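You operate a simulated robot arm through the tools that you are given. There is no shell and no other tool. Be economical: measure what you need, move in short steps, check, and stop when the job is done.

You are at the controls of a simulated robot arm. One attempt, no reset.

Task
Clean the dye off the roller with the white felt pad.
Fine: one pass with the lever down; leave the lever open; put the pad back.

Only the result counts: the job must be done as asked and must still hold three seconds after the hand-in. Knocking over, shifting, dropping, spilling or breaking anything else fails it.

Robot
A 7-joint arm with a fingered hand on a trunk, on a base that drives. Base frame: it is fixed to the floor where the robot stands at the start and does not move with it; the origin is under the middle of the robot, x ahead of it, y to its left, z up. Lengths are in cm, angles in degrees, forces in N, time in s.
With the tool pointing down near the work surface it reaches from about 18 to 52 cm from the robot's upright axis, wherever it stands. Its first joint turns from -166.0 to 166.0 degrees. Places, roughly: gap lever [60, 0, 120]; heat dial [40, 20, 90]; pot knob [60, -70, 80]; press switch [40, -20, 90]. Payload 4 kg.
The tool frame sits at the grasp point between the pads (the TCP): z along the fingers, y along the line on which they close. The tips reach 2.8 cm beyond it. Largest opening 16.8 cm; the body of the gripper starts 7.9 cm behind the TCP. The gripper is a hand of 4 fingers: y runs from the thumb to the fingers, the wrist lies at [0, 0, -24.9] in the tool frame, and closing takes about 1.5 s.
Orientation is told as [roll, pitch, yaw] about the base's x, y, z axes, in that order, counted from this pose: with the fingers straight down and closing along the base's y, the tool's x points along the base's -x, its y along +y and its z along -z.

Tools
- The arm moves only by the tool move_arm. Its argument "commands" is one flat list of numbers, 7 for each row, row after row: the shift along the base's x, y, z in units of 25 mm (1.0 is 25 mm), then the turn, a rotation vector about the base's x, y, z in units of 4 degrees (1.0 is 4 degrees), then the opening, from 0 (shut) to 1 (fully open). In form: [x, y, z, rx, ry, rz, hand, x, y, z, rx, ry, rz, hand, ...]. A call has 1 to 12 rows; each row shifts and turns the commanded pose from where the row before left it. A call with a number of a shift or a turn outside -1 to 1 is refused whole. A row lasts 0.2 s, in which the tool goes at most 5 cm and 8.6 degrees; a call with a longer step from one row to the next is refused whole, and so is a gripper value outside its range. A pose out of reach is approached as far as the arm can. The call stops where the force on the tool passes 60 N (or 10 N more than at its start, if that is more) or the arm is blocked; 0.2 s more then pass. The fingers move at their own pace (about 15.3 cm/s each) and stop on an object; they squeeze with about 29 N. The grip force told is the motor's: it shows also when the fingers shut on nothing. Time passes only in rows, and 0.2 s behind the last, so rows that do not move let the fingers close. The reply holds the time, the measured pose of the TCP, the force on the tool along the base axes, the opening and the grip force, in the units named above and with some noise, with the torque about the TCP (base axes, N m) and any sound that the robot's microphone picked up.
- Cameras (640 x 400 px; columns grow to the right, rows downward): "scene" is now at [2.46, 14.94, 151.12]; the picture's right is [-0.14, -0.99, 0.00], its down [-0.64, 0.09, -0.77] and it looks along [0.76, -0.10, -0.64] (base axes); focal length 260 px, centre (320, 200). "wrist" rides on the gripper at [6, -6, -11] in the tool frame; the picture's right is [0.71, 0.71, 0.00], its down [-0.56, 0.56, -0.61] and it looks along [-0.43, 0.43, 0.79] (tool axes); focal length 265 px, centre (320, 200). There is no depth. A picture from a camera that has moved, and an enlarged one, comes with that camera's place and axes in the base frame and with its lens.
- capture(camera): a new picture of that camera. It takes no simulated time.
- raise_lower(by): slides the trunk up (or, below 0, down) by that many cm; the arm and the scene camera ride with it, the base frame stays. It gives what a move gives, with no picture.
- base_move(legs): drives the robot by 1 to 6 legs, each [ahead, turn to the left] in cm and degrees, along the robot's own axes; the way and the turn of a leg run together, so that a leg with both is an arc; at most 150 cm and 180 degrees a leg. The arm and the cameras ride along, it lands a little off, and it stops where it bumps. It gives what a move gives.
- hand_shape(shape): the hand has 4 fingers and takes this shape, open, in about a second: jaw (thumb against the fingers, like two jaws); tri (thumb and two fingers); tip (a fingertip pinch); poke (one finger out to press); point (the index stretched); flat (the hand flat); cup (the hand cupped); fist (a fist). The gripper value then closes the fingers along that shape, each until it touches; the sizes above hold for jaw. It gives what a move gives, with no picture.
- aim_head(pan, tilt): turns the head with the scene camera to pan (to the left, within 155 degrees either way) and tilt (down, from -29 to 69), counted from straight ahead of the robot. It gives what a move gives.
- inspect(camera, box): a new picture of the part [left, top, right, bottom] of that camera's present view, enlarged. It takes no simulated time.
- job_done(): hands the job in; it is judged then, once.

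Work in short steps. Places have to be worked out from the pictures, the camera data and where the tool is seen: move nearer, look again, correct. Check each grasp and each placing, and mend what went wrong. You have 120 turns and 90 pictures in all, those below and enlarged ones among them. Open the gripper and draw the arm clear of the work before you hand the job in, unless the task says otherwise.

The tools are called after ">>>" as name(argument=value, ...) on one line, values as JSON. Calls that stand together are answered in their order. move_arm: Moves the arm, as the interface text tells. Its arguments: {"type":"object","properties":{"commands":{"type":"array","items":{"type":"number"}}},"required":["commands"]} The other tools are called the same way: raise_lower (by) slides the trunk up or down; hand_shape (shape) gives the hand a shape; base_move (legs) drives the base; aim_head (pan, tilt) turns the head that bears the scene camera; capture (camera) takes a picture; inspect (camera, box) takes an enlarged picture of a part of a camera's view; job_done () hands the job in.

At the start:

```text
clock: 0.0
position: [31.54, 2.6, 99.97]
orientation: [0.1, 0.0, 0.0]
contact_force: [0.6, 0.1, 0.2]
moment: [-0.04, 0.03, -0.01]
finger_gap: 16.81
finger_force: 0.0
shape: jaw
trunk travel left (down, up): [-52.5, 6.5]
robot x, y, heading: [0.14, -0.23, 0.1]
head pan, tilt: [-7.8, 40.0]
```

scene: 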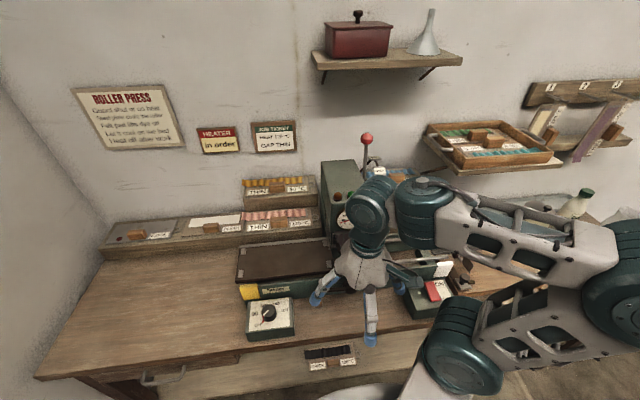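
wrist: 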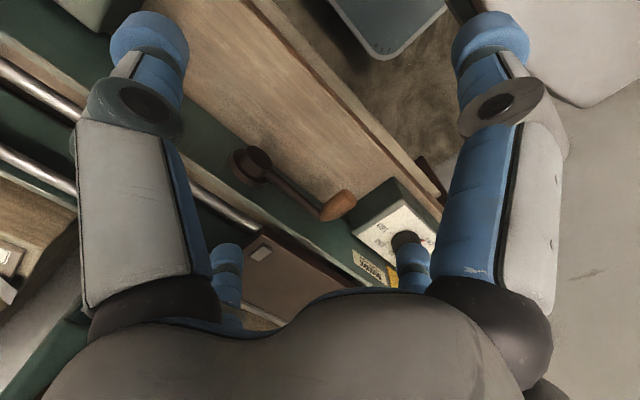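

The scene shows a roller press with instruction signs. I read the signs and the machine enlarged first.

>>> inspect(camera="scene", box=[60, 70, 310, 226])

>>> inspect(camera="scene", box=[220, 120, 480, 340])

```text
2.56 times, centred on (185, 148) of scene
camera zoom: at [2.46, 14.94, 151.12], right [-0.14, -0.99, 0.0], down [-0.64, 0.09, -0.77], along [0.76, -0.1, -0.64], focal length 665 px, centre (666, 333)
```

zoom: 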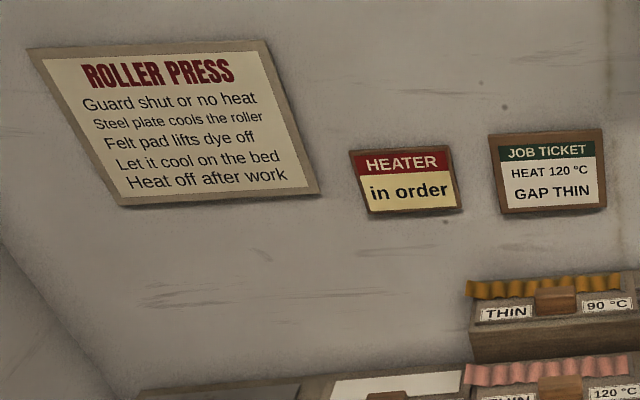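

```text
1.82 times, centred on (350, 230) of scene
camera zoom: at [2.46, 14.94, 151.12], right [-0.14, -0.99, 0.0], down [-0.64, 0.09, -0.77], along [0.76, -0.1, -0.64], focal length 472 px, centre (266, 146)
```

zoom: 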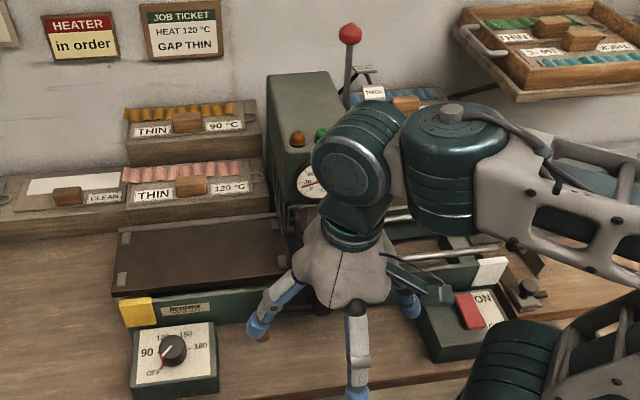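

The arm hides the press. I move it up, back and to the right to see the press.

>>> move_arm(commands=[0, 0, 1, 0, 0, 0, 1, 0, 0, 1, 0, 0, 0, 1, 0, 0, 1, 0, 0, 0, 1, 0, -1, 1, 0, 0, 0, 1, 0, -1, 0, 0, 0, 0, 1, 0, -1, 0, 0, 0, 0, 1, 0, -1, 0, 0, 0, 0, 1, 0, -1, 0, 0, 0, 0, 1, 0, -1, 0, 0, 0, 0, 1, 0, -1, 0, 0, 0, 0, 1, 0, -1, 0, 0, 0, 0, 1, 0, -1, 0, 0, 0, 0, 1])

>>> move_arm(commands=[0, -1, 0, 0, 0, 0, 1, 0, -1, 0, 0, 0, 0, 1, 0, -1, 0, 0, 0, 0, 1, 0, -1, 0, 0, 0, 0, 1, 0, -1, 0, 0, 0, 0, 1])

>>> capture(camera="scene")

```text
clock: 2.6
position: [31.51, -19.75, 109.92]
orientation: [0.1, 0.1, 0.2]
contact_force: [0.0, 0.5, 1.1]
moment: [0.01, 0.03, -0.01]
finger_gap: 16.79
finger_force: 0.0
shape: jaw
trunk travel left (down, up): [-52.5, 6.5]
robot x, y, heading: [-0.12, -0.08, 0.2]
head pan, tilt: [-7.8, 40.0]
```

```text
clock: 3.8
position: [31.68, -32.22, 110.04]
orientation: [0.0, 0.0, 0.0]
contact_force: [0.8, 0.4, 0.1]
moment: [-0.02, 0.02, 0.0]
finger_gap: 16.79
finger_force: 0.1
shape: jaw
trunk travel left (down, up): [-52.5, 6.5]
robot x, y, heading: [-0.04, -0.01, 0.2]
head pan, tilt: [-7.8, 40.0]
```

```text
85 pictures are left
camera scene: at [2.46, 14.9, 151.12], right [-0.14, -0.99, 0.0], down [-0.64, 0.09, -0.77], along [0.76, -0.1, -0.64], focal length 260 px, centre (320, 200)
```

scene: 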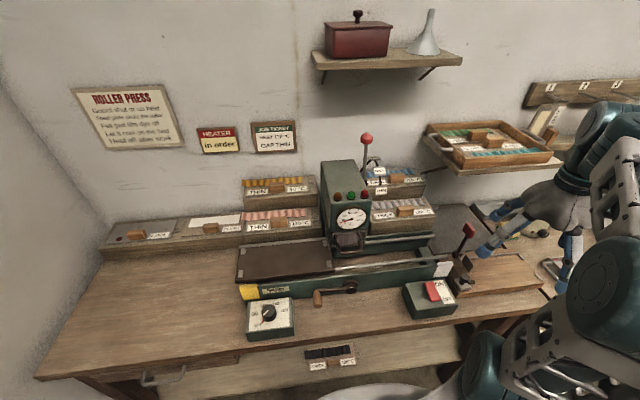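

>>> inspect(camera="scene", box=[220, 130, 380, 230])

>>> inspect(camera="scene", box=[310, 150, 470, 250])

>>> inspect(camera="scene", box=[320, 230, 480, 330])

>>> inspect(camera="scene", box=[90, 170, 250, 270])

>>> inspect(camera="scene", box=[220, 230, 380, 330])

```text
4.00 times, centred on (300, 180) of scene
camera zoom: at [2.46, 14.9, 151.12], right [-0.14, -0.99, 0.0], down [-0.64, 0.09, -0.77], along [0.76, -0.1, -0.64], focal length 1040 px, centre (400, 280)
```

zoom: 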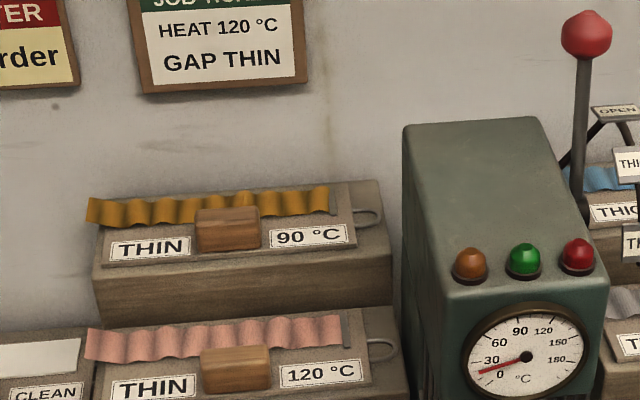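

```text
4.00 times, centred on (390, 200) of scene
camera zoom: at [2.46, 14.9, 151.12], right [-0.14, -0.99, 0.0], down [-0.64, 0.09, -0.77], along [0.76, -0.1, -0.64], focal length 1040 px, centre (40, 200)
```

zoom: 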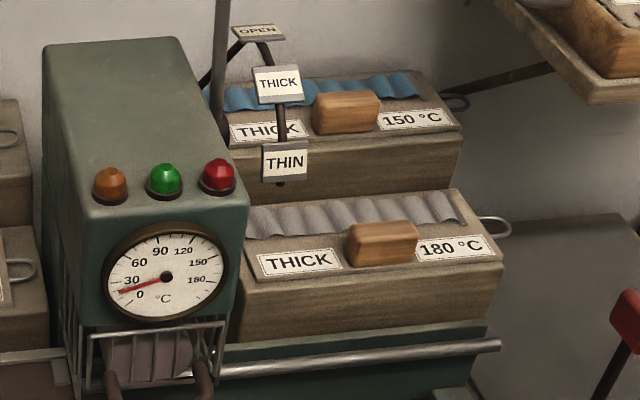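

```text
4.00 times, centred on (400, 280) of scene
camera zoom: at [2.46, 14.9, 151.12], right [-0.14, -0.99, 0.0], down [-0.64, 0.09, -0.77], along [0.76, -0.1, -0.64], focal length 1040 px, centre (0, -120)
```

zoom: 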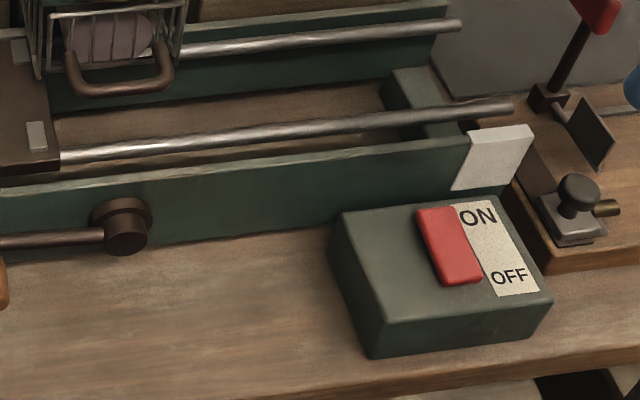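

```text
4.00 times, centred on (170, 220) of scene
camera zoom: at [2.46, 14.9, 151.12], right [-0.14, -0.99, 0.0], down [-0.64, 0.09, -0.77], along [0.76, -0.1, -0.64], focal length 1040 px, centre (920, 120)
```

zoom: 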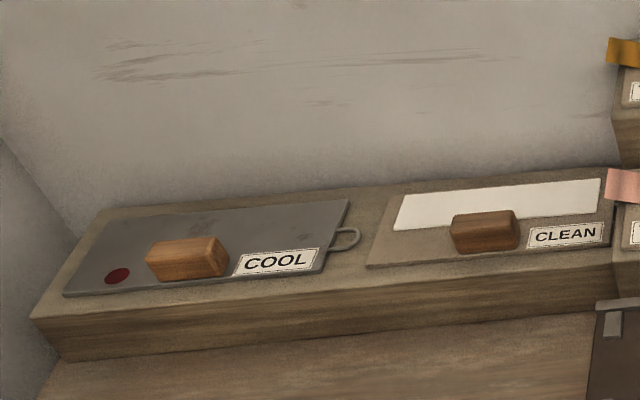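

```text
4.00 times, centred on (300, 280) of scene
camera zoom: at [2.46, 14.9, 151.12], right [-0.14, -0.99, 0.0], down [-0.64, 0.09, -0.77], along [0.76, -0.1, -0.64], focal length 1040 px, centre (400, -120)
```

zoom: 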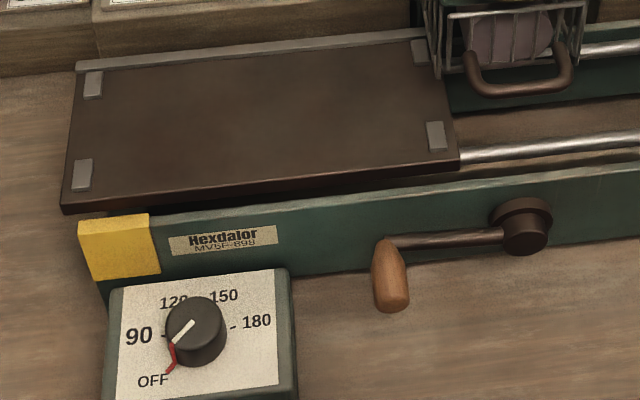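

The pad "CLEAN" with white felt lies on the rear left rack; the press has a bed, crank and OPEN/THICK/THIN lever. I look down to see how close the base is to the table, and the lower shelf.

>>> aim_head(pan=15, tilt=69)

>>> capture(camera="scene")

```text
clock: 4.7
position: [31.66, -32.19, 110.0]
orientation: [-0.1, 0.0, -0.1]
contact_force: [-0.3, 0.2, -0.1]
moment: [-0.02, -0.01, 0.01]
finger_gap: 16.8
finger_force: 0.1
shape: jaw
trunk travel left (down, up): [-52.5, 6.5]
robot x, y, heading: [0.36, -0.09, -0.2]
head pan, tilt: [15.0, 68.8]
```

```text
79 pictures are left
camera scene: at [-0.56, 17.53, 147.51], right [0.26, -0.97, 0.0], down [-0.9, -0.24, -0.36], along [0.35, 0.09, -0.93], focal length 260 px, centre (320, 200)
```

scene: 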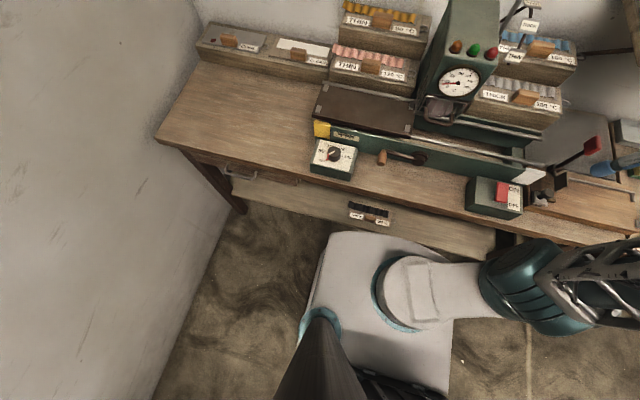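

The base sits just before the table edge (~x 27). I will back off, then turn 90° left so that I can shuttle along the table with the arm to the side.

>>> base_move(legs=[[-12, 0], [0, 90]])

>>> aim_head(pan=-80, tilt=55)

>>> capture(camera="scene")

```text
clock: 9.8
position: [20.52, 31.14, 110.02]
orientation: [-0.1, 0.0, 89.2]
contact_force: [-1.1, 0.6, -0.4]
moment: [-0.01, 0.0, 0.03]
finger_gap: 16.78
finger_force: 0.0
shape: jaw
trunk travel left (down, up): [-52.5, 6.5]
robot x, y, heading: [-11.86, -0.02, 89.1]
head pan, tilt: [15.0, 68.8]
```

```text
clock: 11.5
position: [20.58, 31.07, 109.97]
orientation: [0.0, 0.0, 89.1]
contact_force: [0.0, -0.5, 0.8]
moment: [0.02, -0.03, -0.02]
finger_gap: 16.79
finger_force: 0.1
shape: jaw
trunk travel left (down, up): [-52.5, 6.5]
robot x, y, heading: [-11.89, 0.26, 89.3]
head pan, tilt: [-80.0, 55.0]
```

```text
78 pictures are left
camera scene: at [-21.36, -4.83, 149.04], right [0.16, -0.99, 0.0], down [-0.81, -0.13, -0.57], along [0.57, 0.09, -0.82], focal length 260 px, centre (320, 200)
```

scene: 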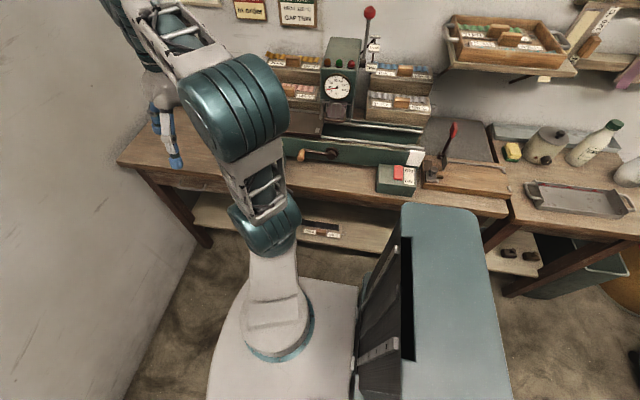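

Robot is now parallel to the table with about 15 cm to spare. I swing the hand to face the table (yaw back to 0) before driving left.

>>> move_arm(commands=[0, -1, 0, 0, 0, -1, 1, 0, -1, 0, 0, 0, -1, 1, 0, -1, 0, 0, 0, -1, 1, 0, -1, 0, 0, 0, -1, 1, 0, -1, 0, 0, 0, -1, 1, 0, -1, 0, 0, 0, -1, 1, 0, -1, 0, 0, 0, -1, 1, 0, -1, 0, 0, 0, -1, 1, 0, -1, 0, 0, 0, -1, 1, 0, -1, 0, 0, 0, -1, 1, 0, 0, 0, 0, 0, -1, 1, 0, 0, 0, 0, 0, -1, 1])

>>> move_arm(commands=[0, 0, 0, 0, 0, -1, 1, 0, 0, 0, 0, 0, -1, 1, 0, 0, 0, 0, 0, -1, 1, 0, 0, 0, 0, 0, -1, 1, 0, 0, 0, 0, 0, -1, 1, 0, 0, 0, 0, 0, -1, 1, 0, 0, 0, 0, 0, -1, 1, 0, 0, 0, 0, 0, -1, 1, 0, 0, 0, 0, 0, -1, 1, 0, 0, 0, 0, 0, -1, 1, 0, 0, 0, 0, 0, -0.3, 1])

>>> base_move(legs=[[20, -25], [20, 25]])

>>> capture(camera="scene")

```text
clock: 14.1
position: [20.39, 6.15, 110.01]
orientation: [0.0, 0.0, 41.1]
contact_force: [0.0, 0.1, 0.0]
moment: [0.01, 0.04, 0.01]
finger_gap: 16.78
finger_force: 0.0
shape: jaw
trunk travel left (down, up): [-52.5, 6.5]
robot x, y, heading: [-12.15, 0.18, 89.2]
head pan, tilt: [-80.0, 55.0]
```

```text
clock: 16.5
position: [20.44, 6.22, 110.08]
orientation: [0.0, 0.0, 0.1]
contact_force: [-0.1, -0.2, 0.6]
moment: [-0.06, -0.03, 0.01]
finger_gap: 16.79
finger_force: 0.1
shape: jaw
trunk travel left (down, up): [-52.5, 6.5]
robot x, y, heading: [-12.14, -0.1, 89.1]
head pan, tilt: [-80.0, 55.0]
```

```text
clock: 19.5
position: [29.87, 44.39, 110.04]
orientation: [-0.1, 0.0, -0.5]
contact_force: [-0.5, 0.3, -0.4]
moment: [0.0, 0.03, 0.04]
finger_gap: 16.81
finger_force: 0.0
shape: jaw
trunk travel left (down, up): [-52.5, 6.5]
robot x, y, heading: [-2.65, 38.5, 88.6]
head pan, tilt: [-80.0, 55.0]
```

```text
77 pictures are left
camera scene: at [-11.96, 33.76, 149.05], right [0.15, -0.99, 0.0], down [-0.81, -0.12, -0.57], along [0.57, 0.09, -0.82], focal length 260 px, centre (320, 200)
```

scene: 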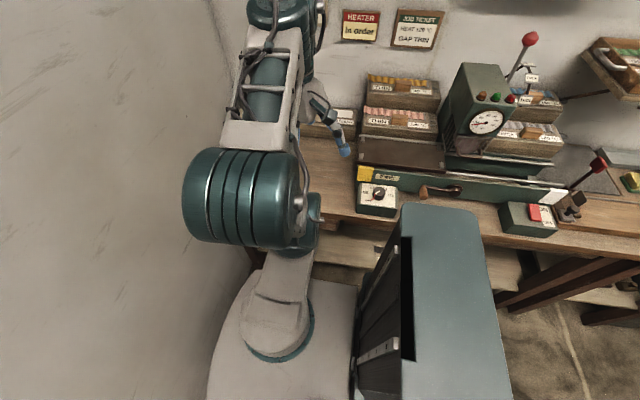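

Base is now at (-2.6, 38.5). I take a wrist view toward the pad.

>>> capture(camera="wrist")

```text
76 pictures are left
camera wrist: at [23.84, 38.5, 121.03], right [-0.7, 0.71, 0.0], down [0.56, 0.55, 0.61], along [0.44, 0.43, -0.79], focal length 265 px, centre (320, 200)
```

wrist: 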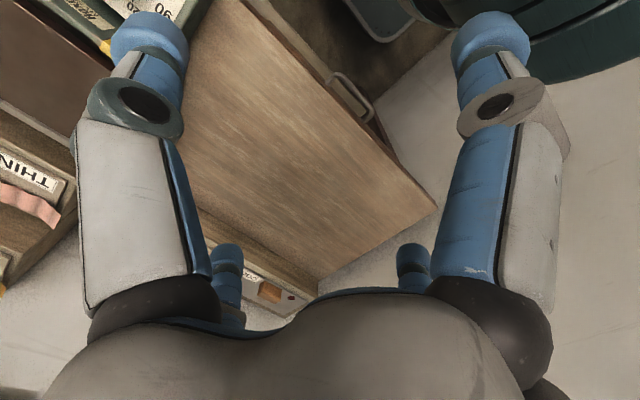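

The hand's finger layout matters for grasping the block. I look at the hand itself with the scene camera.

>>> inspect(camera="scene", box=[240, 60, 400, 180])

```text
3.33 times, centred on (320, 120) of scene
camera zoom: at [-11.96, 33.76, 149.05], right [0.15, -0.99, 0.0], down [-0.81, -0.12, -0.57], along [0.57, 0.09, -0.82], focal length 866 px, centre (320, 467)
```

zoom: 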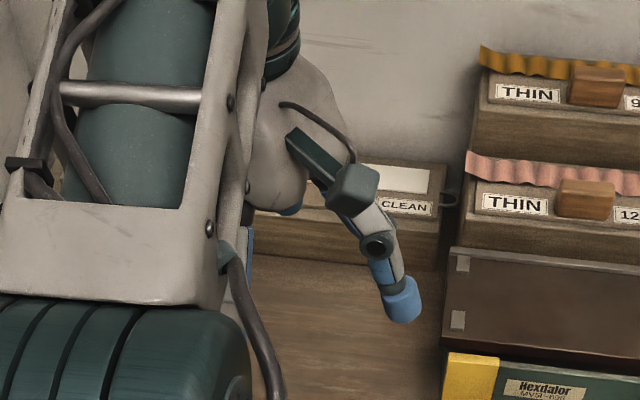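

I test-close the jaw in free air and look at the wrist view to understand how the fingers close.

>>> move_arm(commands=[0, 0, 0, 0, 0, 0, 0.4, 0, 0, 0, 0, 0, 0, 0.4, 0, 0, 0, 0, 0, 0, 0.4, 0, 0, 0, 0, 0, 0, 0.4])

>>> capture(camera="wrist")

>>> hand_shape(shape="tip")

>>> capture(camera="wrist")

```text
clock: 20.5
position: [29.88, 44.32, 110.01]
orientation: [0.0, 0.0, -0.5]
contact_force: [-0.4, 0.3, 0.6]
moment: [-0.01, 0.02, 0.0]
finger_gap: 6.74
finger_force: 0.1
shape: jaw
trunk travel left (down, up): [-52.5, 6.5]
robot x, y, heading: [-2.65, 38.25, 88.8]
head pan, tilt: [-80.0, 55.0]
```

```text
74 pictures are left
camera wrist: at [23.84, 38.46, 121.03], right [-0.7, 0.71, 0.0], down [0.56, 0.55, 0.61], along [0.44, 0.43, -0.79], focal length 265 px, centre (320, 200)
```

wrist: 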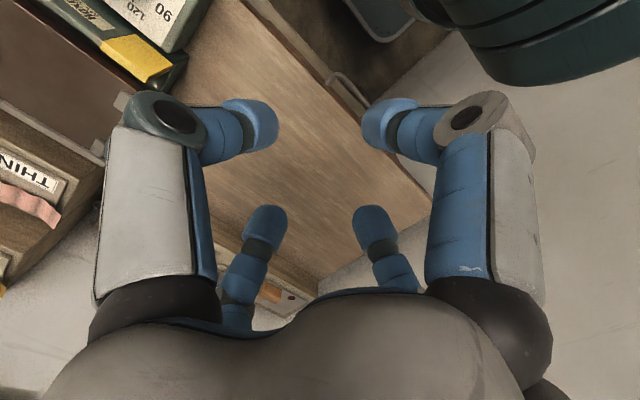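

```text
clock: 21.4
position: [29.92, 44.25, 110.04]
orientation: [0.1, 0.0, -0.5]
contact_force: [0.3, 0.2, 0.4]
moment: [0.0, -0.01, -0.04]
finger_gap: 16.79
finger_force: 0.0
shape: tip
trunk travel left (down, up): [-52.5, 6.5]
robot x, y, heading: [-2.55, 38.66, 88.7]
head pan, tilt: [-80.0, 55.0]
```

```text
73 pictures are left
camera wrist: at [23.84, 38.46, 121.03], right [-0.7, 0.71, 0.0], down [0.56, 0.55, 0.61], along [0.44, 0.43, -0.79], focal length 265 px, centre (320, 200)
```

wrist: 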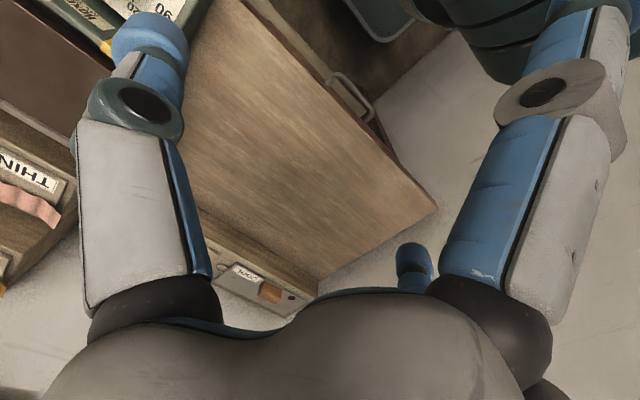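

Jaw acts as a four-way chuck, good for the wooden block. I return to jaw, tilt the fingers 36° forward for reach, and look at the pad with the wrist camera.

>>> hand_shape(shape="jaw")

>>> move_arm(commands=[0, 0, 0, 0, -1, 0, 1, 0, 0, 0, 0, -1, 0, 1, 0, 0, 0, 0, -1, 0, 1, 0, 0, 0, 0, -1, 0, 1, 0, 0, 0, 0, -1, 0, 1, 1, 0, 0, 0, -1, 0, 1, 1, 0, 0, 0, -1, 0, 1, 1, 0, 0, 0, -1, 0, 1, 1, 0, 0, 0, -1, 0, 1])

>>> capture(camera="wrist")

>>> aim_head(pan=-80, tilt=42)

>>> capture(camera="scene")

```text
clock: 22.3
position: [29.91, 44.35, 110.03]
orientation: [0.0, -0.1, -0.5]
contact_force: [-0.1, 0.4, -0.1]
moment: [-0.02, -0.03, -0.01]
finger_gap: 16.8
finger_force: 0.0
shape: jaw
trunk travel left (down, up): [-52.5, 6.5]
robot x, y, heading: [-2.51, 38.71, 88.7]
head pan, tilt: [-80.0, 55.0]
```

```text
clock: 24.3
position: [39.98, 44.3, 109.85]
orientation: [0.2, -36.1, -0.6]
contact_force: [0.7, -0.5, 0.3]
moment: [-0.01, 0.02, 0.01]
finger_gap: 16.81
finger_force: 0.0
shape: jaw
trunk travel left (down, up): [-52.5, 6.5]
robot x, y, heading: [-2.41, 38.36, 89.0]
head pan, tilt: [-80.0, 55.0]
```

```text
72 pictures are left
camera wrist: at [28.6, 38.43, 115.31], right [-0.57, 0.71, -0.41], down [0.09, 0.55, 0.83], along [0.82, 0.43, -0.38], focal length 265 px, centre (320, 200)
```

wrist: 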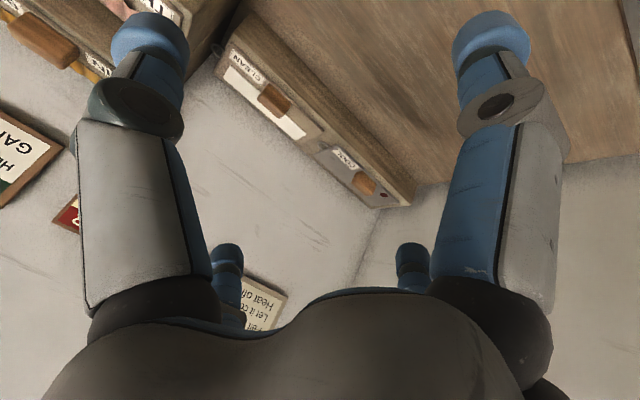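

```text
clock: 25.0
position: [39.84, 44.43, 110.01]
orientation: [0.2, -36.0, -0.7]
contact_force: [-1.3, 0.6, 0.7]
moment: [-0.03, 0.02, 0.01]
finger_gap: 16.83
finger_force: 0.0
shape: jaw
trunk travel left (down, up): [-52.5, 6.5]
robot x, y, heading: [-2.85, 38.44, 88.5]
head pan, tilt: [-80.0, 42.0]
```

```text
71 pictures are left
camera scene: at [-10.83, 33.88, 150.81], right [0.15, -0.99, 0.0], down [-0.66, -0.1, -0.74], along [0.73, 0.11, -0.67], focal length 260 px, centre (320, 200)
```

scene: 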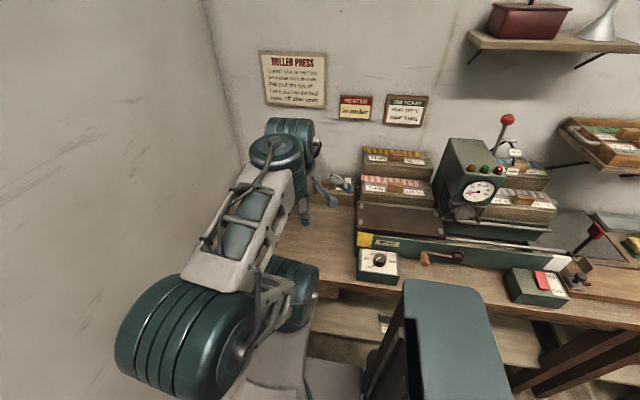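

Triangulating, the CLEAN block is near (65.4, 42.2, 89.6) and the wall near x=73. I test the reach with less tilt (20°), staying high, with the fingers partly shut.

>>> move_arm(commands=[0, 0, 0, 0, 1, 0, 0.6, 0, 0, 0, 0, 1, 0, 0.6, 0, 0, 0, 0, 1, 0, 0.6, 0, 0, 0, 0, 1, 0, 0.6, 1, 0, 0, 0, 0, 0, 0.6, 1, 0, 0, 0, 0, 0, 0.6, 1, 0, 0, 0, 0, 0, 0.6, 1, 0, 0, 0, 0, 0, 0.6, 1, 0, 0, 0, 0, 0, 0.6, 1, 0, 0, 0, 0, 0, 0.6, 1, 0, 0, 0, 0, 0, 0.6, 1, 0, 0, 0, 0, 0, 0.6])

>>> capture(camera="wrist")

```text
clock: 27.6
position: [60.18, 44.34, 109.95]
orientation: [0.2, -20.0, -0.6]
contact_force: [-0.1, -0.3, 0.1]
moment: [0.01, 0.03, -0.01]
finger_gap: 10.14
finger_force: 0.2
shape: jaw
trunk travel left (down, up): [-52.5, 6.5]
robot x, y, heading: [-2.59, 38.67, 88.8]
head pan, tilt: [-80.0, 42.0]
```

```text
70 pictures are left
camera wrist: at [50.65, 38.4, 118.21], right [-0.66, 0.71, -0.24], down [0.32, 0.55, 0.77], along [0.68, 0.43, -0.59], focal length 265 px, centre (320, 200)
```

wrist: 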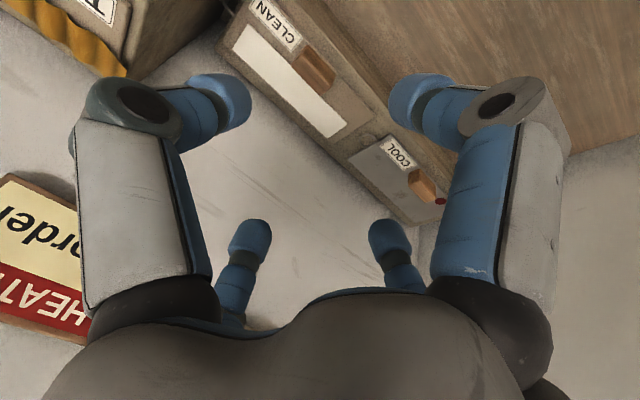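

The arm still reaches x=60 there. I enlarge the view of the pad to measure the block.

>>> inspect(camera="wrist", box=[200, 0, 400, 125])

```text
3.20 times, centred on (300, 62) of wrist
camera zoom: at [50.65, 38.4, 118.21], right [-0.66, 0.71, -0.24], down [0.32, 0.55, 0.77], along [0.68, 0.43, -0.59], focal length 849 px, centre (384, 640)
```

zoom: 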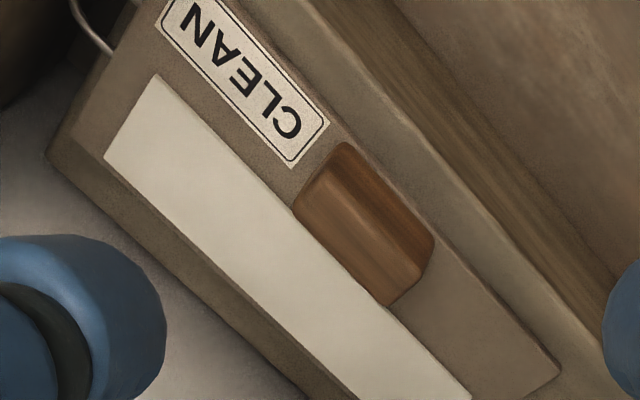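

Block estimate: x 65.4–67.3, y 40.4–44.7, top about z 91, pad ~18 x 9 cm. I move above it with a narrowed opening and check reach.

>>> move_arm(commands=[1, -0.4, 0, 0, 0, 0, 0.4, 1, -0.34, 0, 0, 0, 0, 0.4, 0.4, 0, -1, 0, 0, 0, 0.4, 0, 0, -1, 0, 0, 0, 0.4, 0, 0, -1, 0, 0, 0, 0.4])

>>> capture(camera="wrist")

>>> inspect(camera="scene", box=[240, 120, 440, 245])

```text
clock: 28.8
position: [66.08, 42.5, 102.32]
orientation: [0.2, -20.0, -0.4]
contact_force: [-0.2, 0.7, -0.3]
moment: [-0.01, -0.02, 0.01]
finger_gap: 6.74
finger_force: 0.0
shape: jaw
trunk travel left (down, up): [-52.5, 6.5]
robot x, y, heading: [-2.63, 38.29, 88.5]
head pan, tilt: [-80.0, 42.0]
```

```text
68 pictures are left
camera wrist: at [56.54, 36.58, 110.56], right [-0.66, 0.71, -0.24], down [0.32, 0.55, 0.77], along [0.68, 0.43, -0.59], focal length 265 px, centre (320, 200)
```

wrist: 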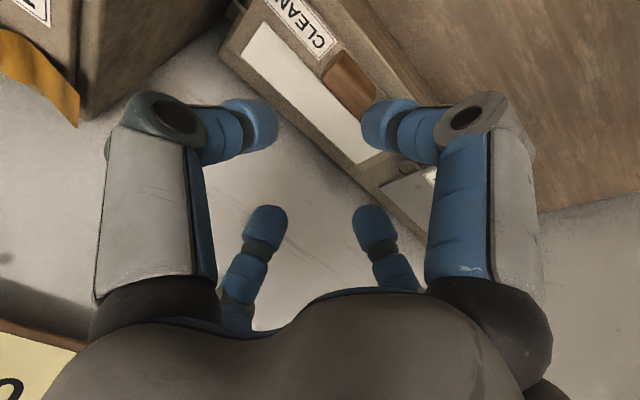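

```text
3.20 times, centred on (340, 182) of scene
camera zoom: at [-10.8, 33.87, 150.82], right [0.15, -0.99, 0.0], down [-0.66, -0.1, -0.74], along [0.73, 0.11, -0.67], focal length 832 px, centre (256, 256)
```

zoom: 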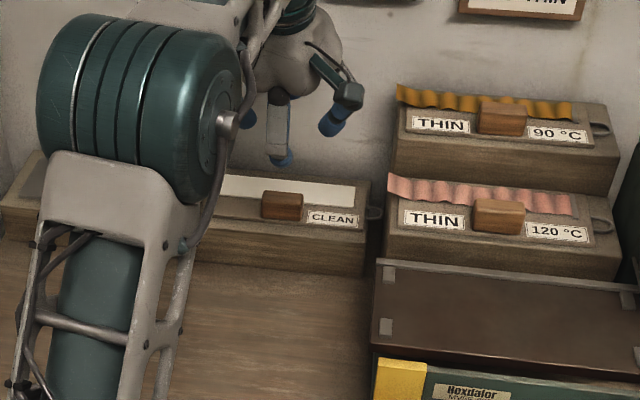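

The arm reaches easily. Block centre refined to about (66.8, 42.3, 88.6–89.5); I descend to z≈95 and look again from both cameras.

>>> move_arm(commands=[0.2, -0.08, -1, 0, 0, 0, 0.4, 0, 0, -1, 0, 0, 0, 0.4, 0, 0, -0.9, 0, 0, 0, 0.4])

>>> capture(camera="wrist")

>>> inspect(camera="scene", box=[280, 140, 400, 215])

```text
clock: 29.6
position: [66.38, 42.38, 95.36]
orientation: [0.3, -20.1, -0.6]
contact_force: [0.0, 0.8, -0.5]
moment: [0.0, -0.01, 0.02]
finger_gap: 6.76
finger_force: 0.1
shape: jaw
trunk travel left (down, up): [-52.5, 6.5]
robot x, y, heading: [-2.72, 38.67, 88.8]
head pan, tilt: [-80.0, 42.0]
```

```text
66 pictures are left
camera wrist: at [56.99, 36.39, 103.56], right [-0.66, 0.71, -0.24], down [0.32, 0.55, 0.77], along [0.68, 0.43, -0.59], focal length 265 px, centre (320, 200)
```

wrist: 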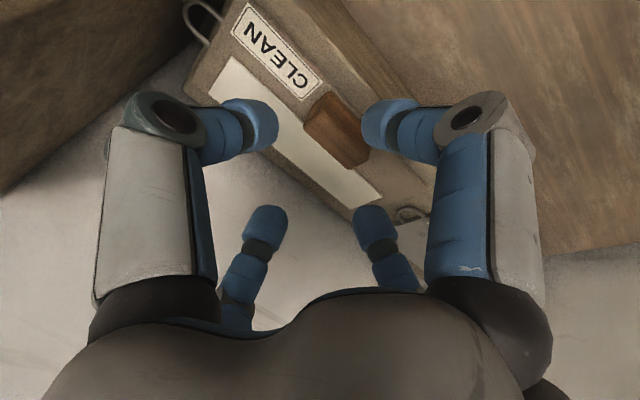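

```text
5.33 times, centred on (340, 178) of scene
camera zoom: at [-10.81, 33.88, 150.82], right [0.15, -0.99, 0.0], down [-0.66, -0.1, -0.74], along [0.73, 0.11, -0.67], focal length 1386 px, centre (213, 320)
```

zoom: 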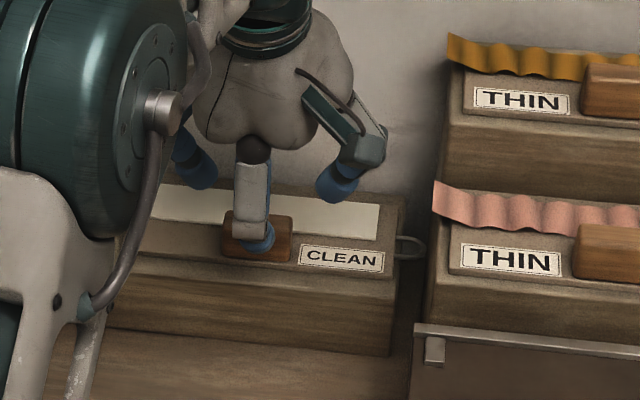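

Aligned in y. I descend 2.5 cm more and look again.

>>> move_arm(commands=[0.1, -0.06, -0.6, 0, 0, 0, 0.36, 0, 0, -0.5, 0, 0, 0, 0.36])

>>> capture(camera="wrist")

>>> inspect(camera="scene", box=[300, 150, 380, 200])

```text
clock: 30.2
position: [66.63, 42.2, 92.66]
orientation: [0.2, -20.1, -0.5]
contact_force: [-0.4, -0.2, -1.2]
moment: [0.0, 0.0, 0.01]
finger_gap: 6.09
finger_force: 0.1
shape: jaw
trunk travel left (down, up): [-52.5, 6.5]
robot x, y, heading: [-2.84, 38.35, 88.8]
head pan, tilt: [-80.0, 42.0]
```

```text
64 pictures are left
camera wrist: at [57.16, 36.26, 100.84], right [-0.66, 0.71, -0.24], down [0.32, 0.55, 0.77], along [0.68, 0.43, -0.59], focal length 265 px, centre (320, 200)
```

wrist: 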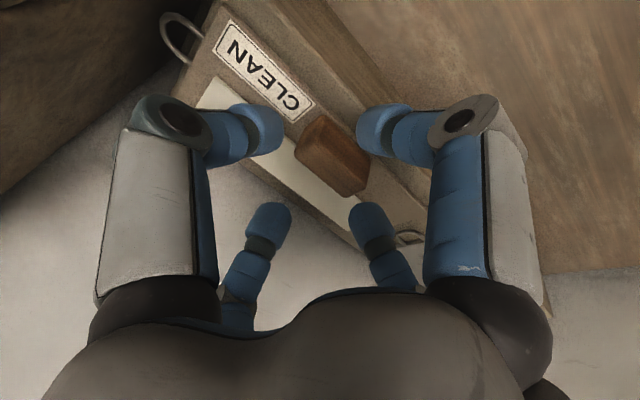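

```text
8.00 times, centred on (340, 175) of scene
camera zoom: at [-10.78, 33.88, 150.82], right [0.15, -0.99, 0.0], down [-0.66, -0.1, -0.74], along [0.73, 0.11, -0.67], focal length 2079 px, centre (160, 400)
```

zoom: 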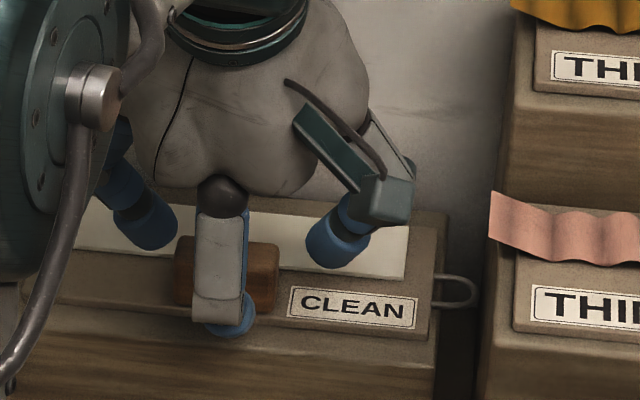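

Still free of contact; I descend 1.5 cm gently and watch the force.

>>> move_arm(commands=[0, 0.02, -0.3, 0, 0, 0, 0.34, 0, 0, -0.3, 0, 0, 0, 0.34])

>>> inspect(camera="scene", box=[300, 150, 380, 200])

```text
clock: 30.8
position: [66.66, 42.28, 91.03]
orientation: [0.1, -19.9, -0.5]
contact_force: [-0.2, 0.1, 1.4]
moment: [0.03, -0.02, 0.03]
finger_gap: 5.78
finger_force: 0.2
shape: jaw
trunk travel left (down, up): [-52.5, 6.5]
robot x, y, heading: [-3.0, 38.04, 88.7]
head pan, tilt: [-80.0, 42.0]
```

```text
8.00 times, centred on (340, 175) of scene
camera zoom: at [-10.8, 33.89, 150.82], right [0.15, -0.99, 0.0], down [-0.66, -0.1, -0.74], along [0.73, 0.11, -0.67], focal length 2079 px, centre (160, 400)
```

zoom: 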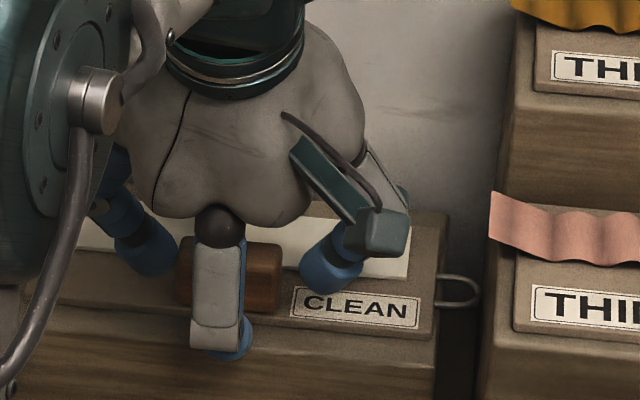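

Fingers now surround the block; I close the hand.

>>> move_arm(commands=[0, 0, 0, 0, 0, 0, 0.2, 0, 0, 0, 0, 0, 0, 0.1, 0, 0, 0, 0, 0, 0, 0, 0, 0, 0, 0, 0, 0, 0, 0, 0, 0, 0, 0, 0, 0])

>>> capture(camera="wrist")

>>> inspect(camera="scene", box=[300, 150, 380, 200])

```text
clock: 32.0
position: [66.63, 42.28, 91.0]
orientation: [0.1, -20.0, -0.5]
contact_force: [-0.7, 3.5, 0.4]
moment: [0.09, -0.06, 0.03]
finger_gap: 3.23
finger_force: 28.8
shape: jaw
trunk travel left (down, up): [-52.5, 6.5]
robot x, y, heading: [-2.72, 38.52, 88.8]
head pan, tilt: [-80.0, 42.0]
```

```text
61 pictures are left
camera wrist: at [57.15, 36.39, 99.27], right [-0.66, 0.71, -0.24], down [0.32, 0.55, 0.77], along [0.68, 0.43, -0.59], focal length 265 px, centre (320, 200)
```

wrist: 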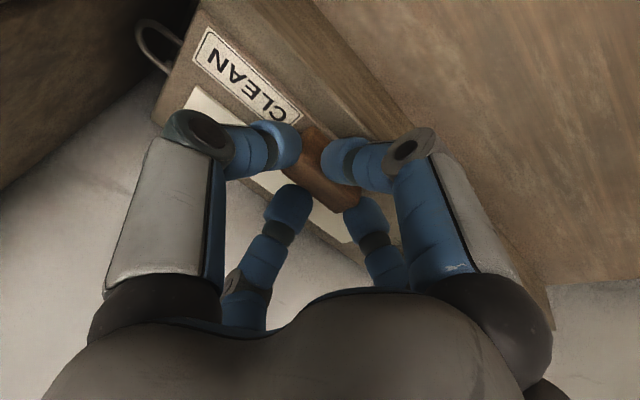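

```text
8.00 times, centred on (340, 175) of scene
camera zoom: at [-10.81, 33.92, 150.82], right [0.15, -0.99, 0.0], down [-0.66, -0.1, -0.74], along [0.73, 0.11, -0.67], focal length 2079 px, centre (160, 400)
```

zoom: 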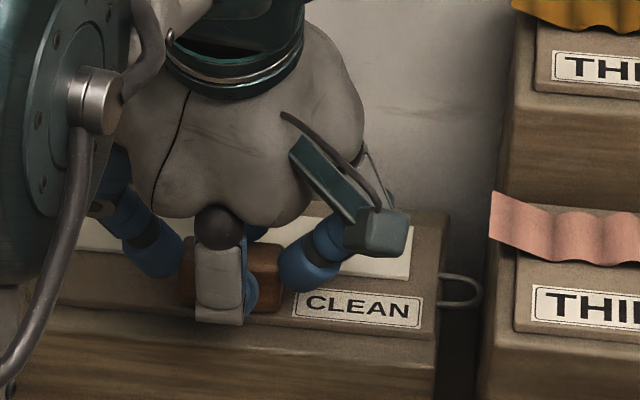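

Grip force 28.8 N on the block. I lift straight up and check that the pad comes along.

>>> move_arm(commands=[0, 0, 0.5, 0, 0, 0, 0, 0, 0, 1, 0, 0, 0, 0, 0, 0, 1, 0, 0, 0, 0, 0, 0, 1, 0, 0, 0, 0])

>>> capture(camera="wrist")

>>> capture(camera="scene")

```text
clock: 33.0
position: [66.66, 42.2, 99.71]
orientation: [0.3, -19.9, -0.5]
contact_force: [-0.4, 4.2, -2.4]
moment: [0.33, 0.09, 0.15]
finger_gap: 3.22
finger_force: 29.1
shape: jaw
trunk travel left (down, up): [-52.5, 6.5]
robot x, y, heading: [-2.65, 38.52, 88.5]
head pan, tilt: [-80.0, 42.0]
```

```text
59 pictures are left
camera wrist: at [57.25, 36.34, 107.96], right [-0.66, 0.71, -0.24], down [0.32, 0.55, 0.77], along [0.68, 0.43, -0.59], focal length 265 px, centre (320, 200)
```

wrist: 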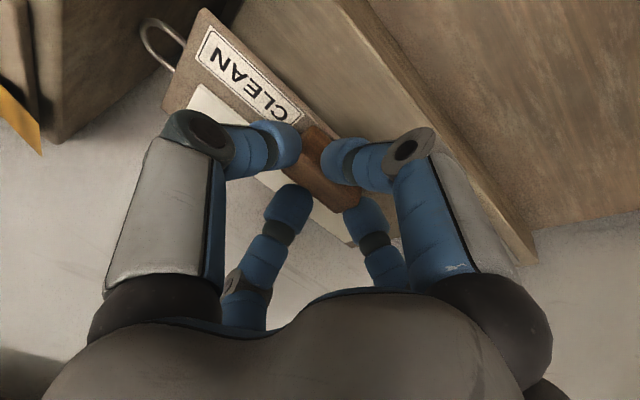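

```text
58 pictures are left
camera scene: at [-10.78, 33.93, 150.82], right [0.15, -0.99, 0.0], down [-0.66, -0.1, -0.74], along [0.73, 0.11, -0.67], focal length 260 px, centre (320, 200)
```

scene: 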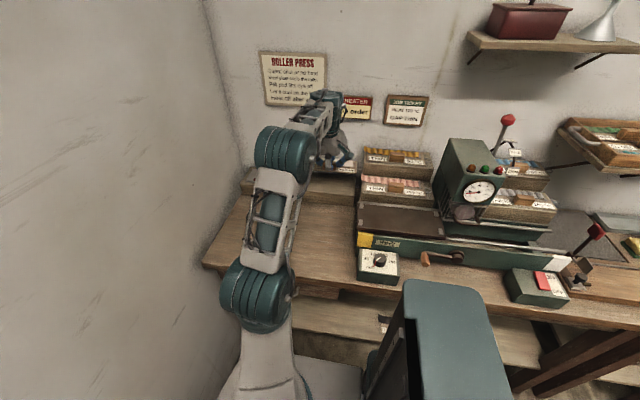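

The pad is held level. Bed corners work out to x 41.8–52.3, y 6–31, z≈94, so I carry the pad clear of the racks first and then over the bed toward TCP (45, 18.5), z≈106.

>>> move_arm(commands=[-0.5, 0, 1, 0, 0, 0, 0, -1, 0, 1, 0, 0, 0, 0, -1, 0, 0.6, 0, 0, 0, 0, -1, 0, 0, 0, 0, 0, 0, -1, 0, 0, 0, 0, 0, 0, -1, 0, 0, 0, 0, 0, 0, -1, 0, 0, 0, 0, 0, 0, -1, 0, 0, 0, 0, 0, 0, -1, 0, 0, 0, 0, 0, 0, -0.16, 0, 0, 0, 0, 0, 0])

>>> move_arm(commands=[0, -1, 0, 0, 0, 0, 0, 0, -1, 0, 0, 0, 0, 0, 0, -1, 0, 0, 0, 0, 0, 0, -1, 0, 0, 0, 0, 0, 0, -1, 0, 0, 0, 0, 0, 0, -1, 0, 0, 0, 0, 0, 0, -1, 0, 0, 0, 0, 0, 0, -1, 0, 0, 0, 0, 0, 0, -1, 0, 0, 0, 0, 0, 0, -0.48, 0, 0, 0, 0, 0])

>>> capture(camera="wrist")

>>> capture(camera="scene")

```text
clock: 35.2
position: [44.87, 42.2, 106.24]
orientation: [0.3, -19.9, -0.5]
contact_force: [0.3, -0.6, -0.8]
moment: [-0.03, 0.02, 0.02]
finger_gap: 3.21
finger_force: 29.0
shape: jaw
trunk travel left (down, up): [-52.5, 6.5]
robot x, y, heading: [-2.49, 38.57, 88.7]
head pan, tilt: [-80.0, 42.0]
```

```text
clock: 37.4
position: [44.94, 18.47, 106.23]
orientation: [0.2, -19.9, -0.4]
contact_force: [0.8, 0.1, -1.2]
moment: [0.04, 0.06, -0.02]
finger_gap: 3.23
finger_force: 28.5
shape: jaw
trunk travel left (down, up): [-52.5, 6.5]
robot x, y, heading: [-2.99, 38.83, 88.6]
head pan, tilt: [-80.0, 42.0]
```

```text
57 pictures are left
camera wrist: at [35.53, 12.51, 114.47], right [-0.66, 0.71, -0.24], down [0.32, 0.55, 0.77], along [0.68, 0.43, -0.59], focal length 265 px, centre (320, 200)
```

wrist: 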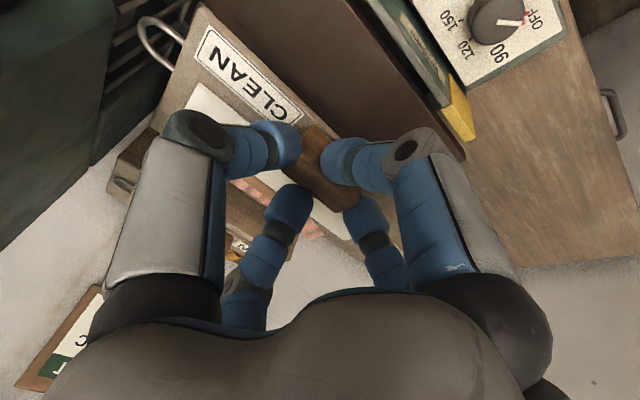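

```text
56 pictures are left
camera scene: at [-10.81, 33.88, 150.82], right [0.15, -0.99, 0.0], down [-0.66, -0.1, -0.74], along [0.73, 0.11, -0.67], focal length 260 px, centre (320, 200)
```

scene: 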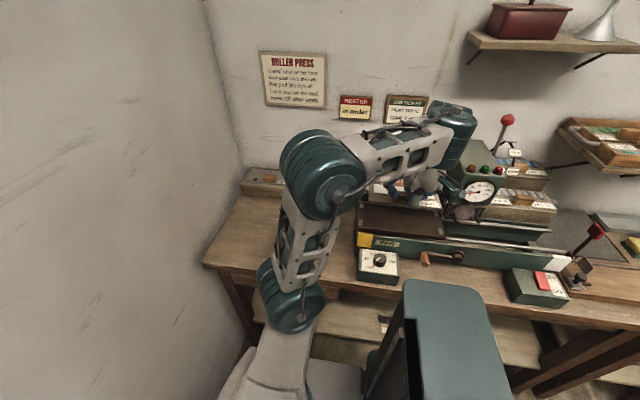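

Zooming on the hand over the bed to check where the pad sits relative to the bed and housing.

>>> inspect(camera="scene", box=[345, 140, 505, 240])

```text
4.00 times, centred on (425, 190) of scene
camera zoom: at [-10.81, 33.88, 150.82], right [0.15, -0.99, 0.0], down [-0.66, -0.1, -0.74], along [0.73, 0.11, -0.67], focal length 1040 px, centre (-100, 240)
```

zoom: 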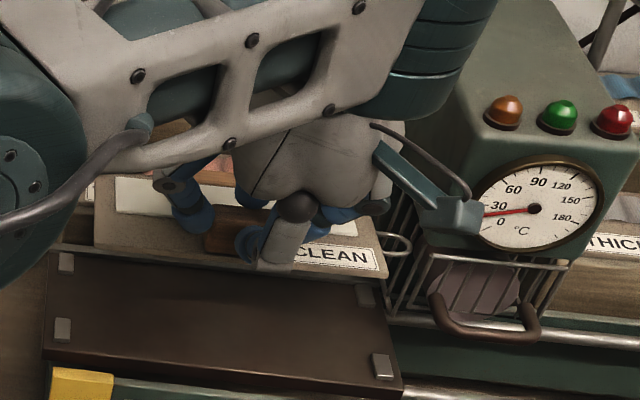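

Pad is well placed over the bed; I lower toward contact.

>>> move_arm(commands=[0, 0.1, -0.8, 0, 0, 0, 0, 0, 0, -0.8, 0, 0, 0, 0, 0, 0, -0.8, 0, 0, 0, 0, 0, 0, -0.4, 0, 0, 0, 0])

>>> inspect(camera="scene", box=[345, 160, 505, 260])

```text
clock: 38.4
position: [45.15, 18.64, 99.36]
orientation: [0.1, -20.1, -0.5]
contact_force: [-1.0, 1.0, 1.0]
moment: [-0.09, -0.11, 0.01]
finger_gap: 3.22
finger_force: 28.5
shape: jaw
trunk travel left (down, up): [-52.5, 6.5]
robot x, y, heading: [-2.83, 38.42, 88.8]
head pan, tilt: [-80.0, 42.0]
```

```text
4.00 times, centred on (425, 210) of scene
camera zoom: at [-10.84, 33.89, 150.82], right [0.15, -0.99, 0.0], down [-0.66, -0.1, -0.74], along [0.73, 0.11, -0.67], focal length 1040 px, centre (-100, 160)
```

zoom: 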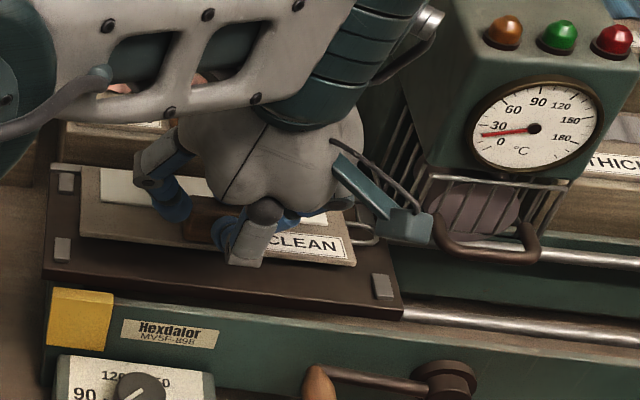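

Roller's front end appears at x≈46.7, so I shift the pad 0.7 cm toward the front of the bed so the block passes in front of the roller, then lower to contact.

>>> move_arm(commands=[-0.28, 0, -0.12, 0, 0, 0, 0, 0, 0, -0.2, 0, 0, 0, 0, 0, 0, -0.15, 0, 0, 0, 0])

>>> inspect(camera="scene", box=[345, 160, 505, 260])

```text
clock: 39.2
position: [44.44, 18.66, 98.25]
orientation: [0.0, -20.2, -0.5]
contact_force: [-2.1, -0.5, 6.3]
moment: [-0.14, -0.52, -0.03]
finger_gap: 3.31
finger_force: 28.7
shape: jaw
trunk travel left (down, up): [-52.5, 6.5]
robot x, y, heading: [-2.78, 38.47, 88.8]
head pan, tilt: [-80.0, 42.0]
```

```text
4.00 times, centred on (425, 210) of scene
camera zoom: at [-10.91, 33.9, 150.82], right [0.15, -0.99, 0.0], down [-0.66, -0.1, -0.74], along [0.73, 0.11, -0.67], focal length 1040 px, centre (-100, 160)
```

zoom: 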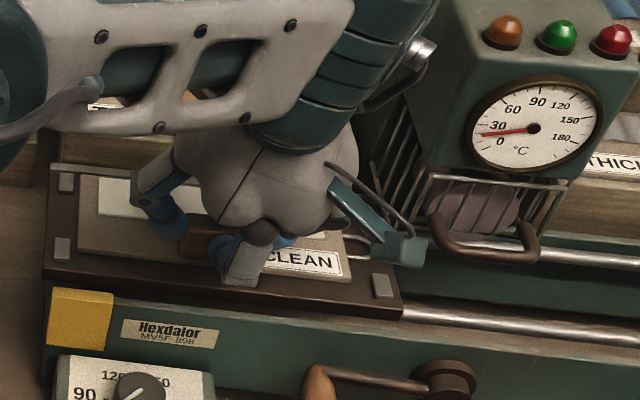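

Contact felt at z≈98.2, back edge first. I press a hair lower and open gently to let the pad settle.

>>> move_arm(commands=[0, 0, -0.08, 0, 0, 0, 0, 0, 0, 0, 0, 0, 0, 0.25, 0, 0, 0, 0, 0, 0, 0.34, 0, 0, 0, 0, 0, 0, 0.34, 0, 0, 0, 0, 0, 0, 0.34])

>>> capture(camera="wrist")

```text
clock: 40.4
position: [44.31, 18.84, 97.98]
orientation: [0.3, -20.1, -0.5]
contact_force: [-0.5, -0.4, -0.2]
moment: [-0.03, 0.01, 0.01]
finger_gap: 5.71
finger_force: 0.1
shape: jaw
trunk travel left (down, up): [-52.5, 6.5]
robot x, y, heading: [-3.15, 38.11, 88.7]
head pan, tilt: [-80.0, 42.0]
```

```text
52 pictures are left
camera wrist: at [34.84, 12.89, 106.17], right [-0.66, 0.71, -0.24], down [0.32, 0.55, 0.77], along [0.68, 0.43, -0.59], focal length 265 px, centre (320, 200)
```

wrist: 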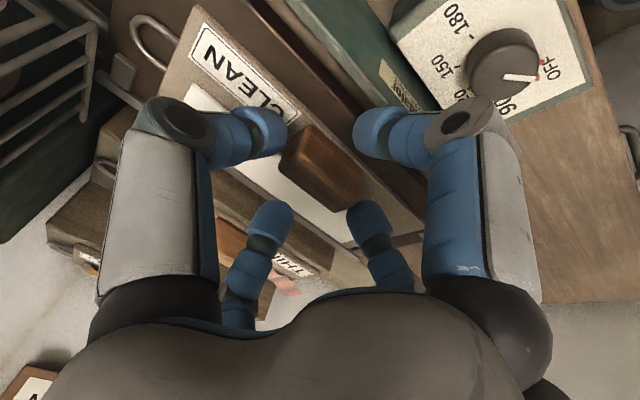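

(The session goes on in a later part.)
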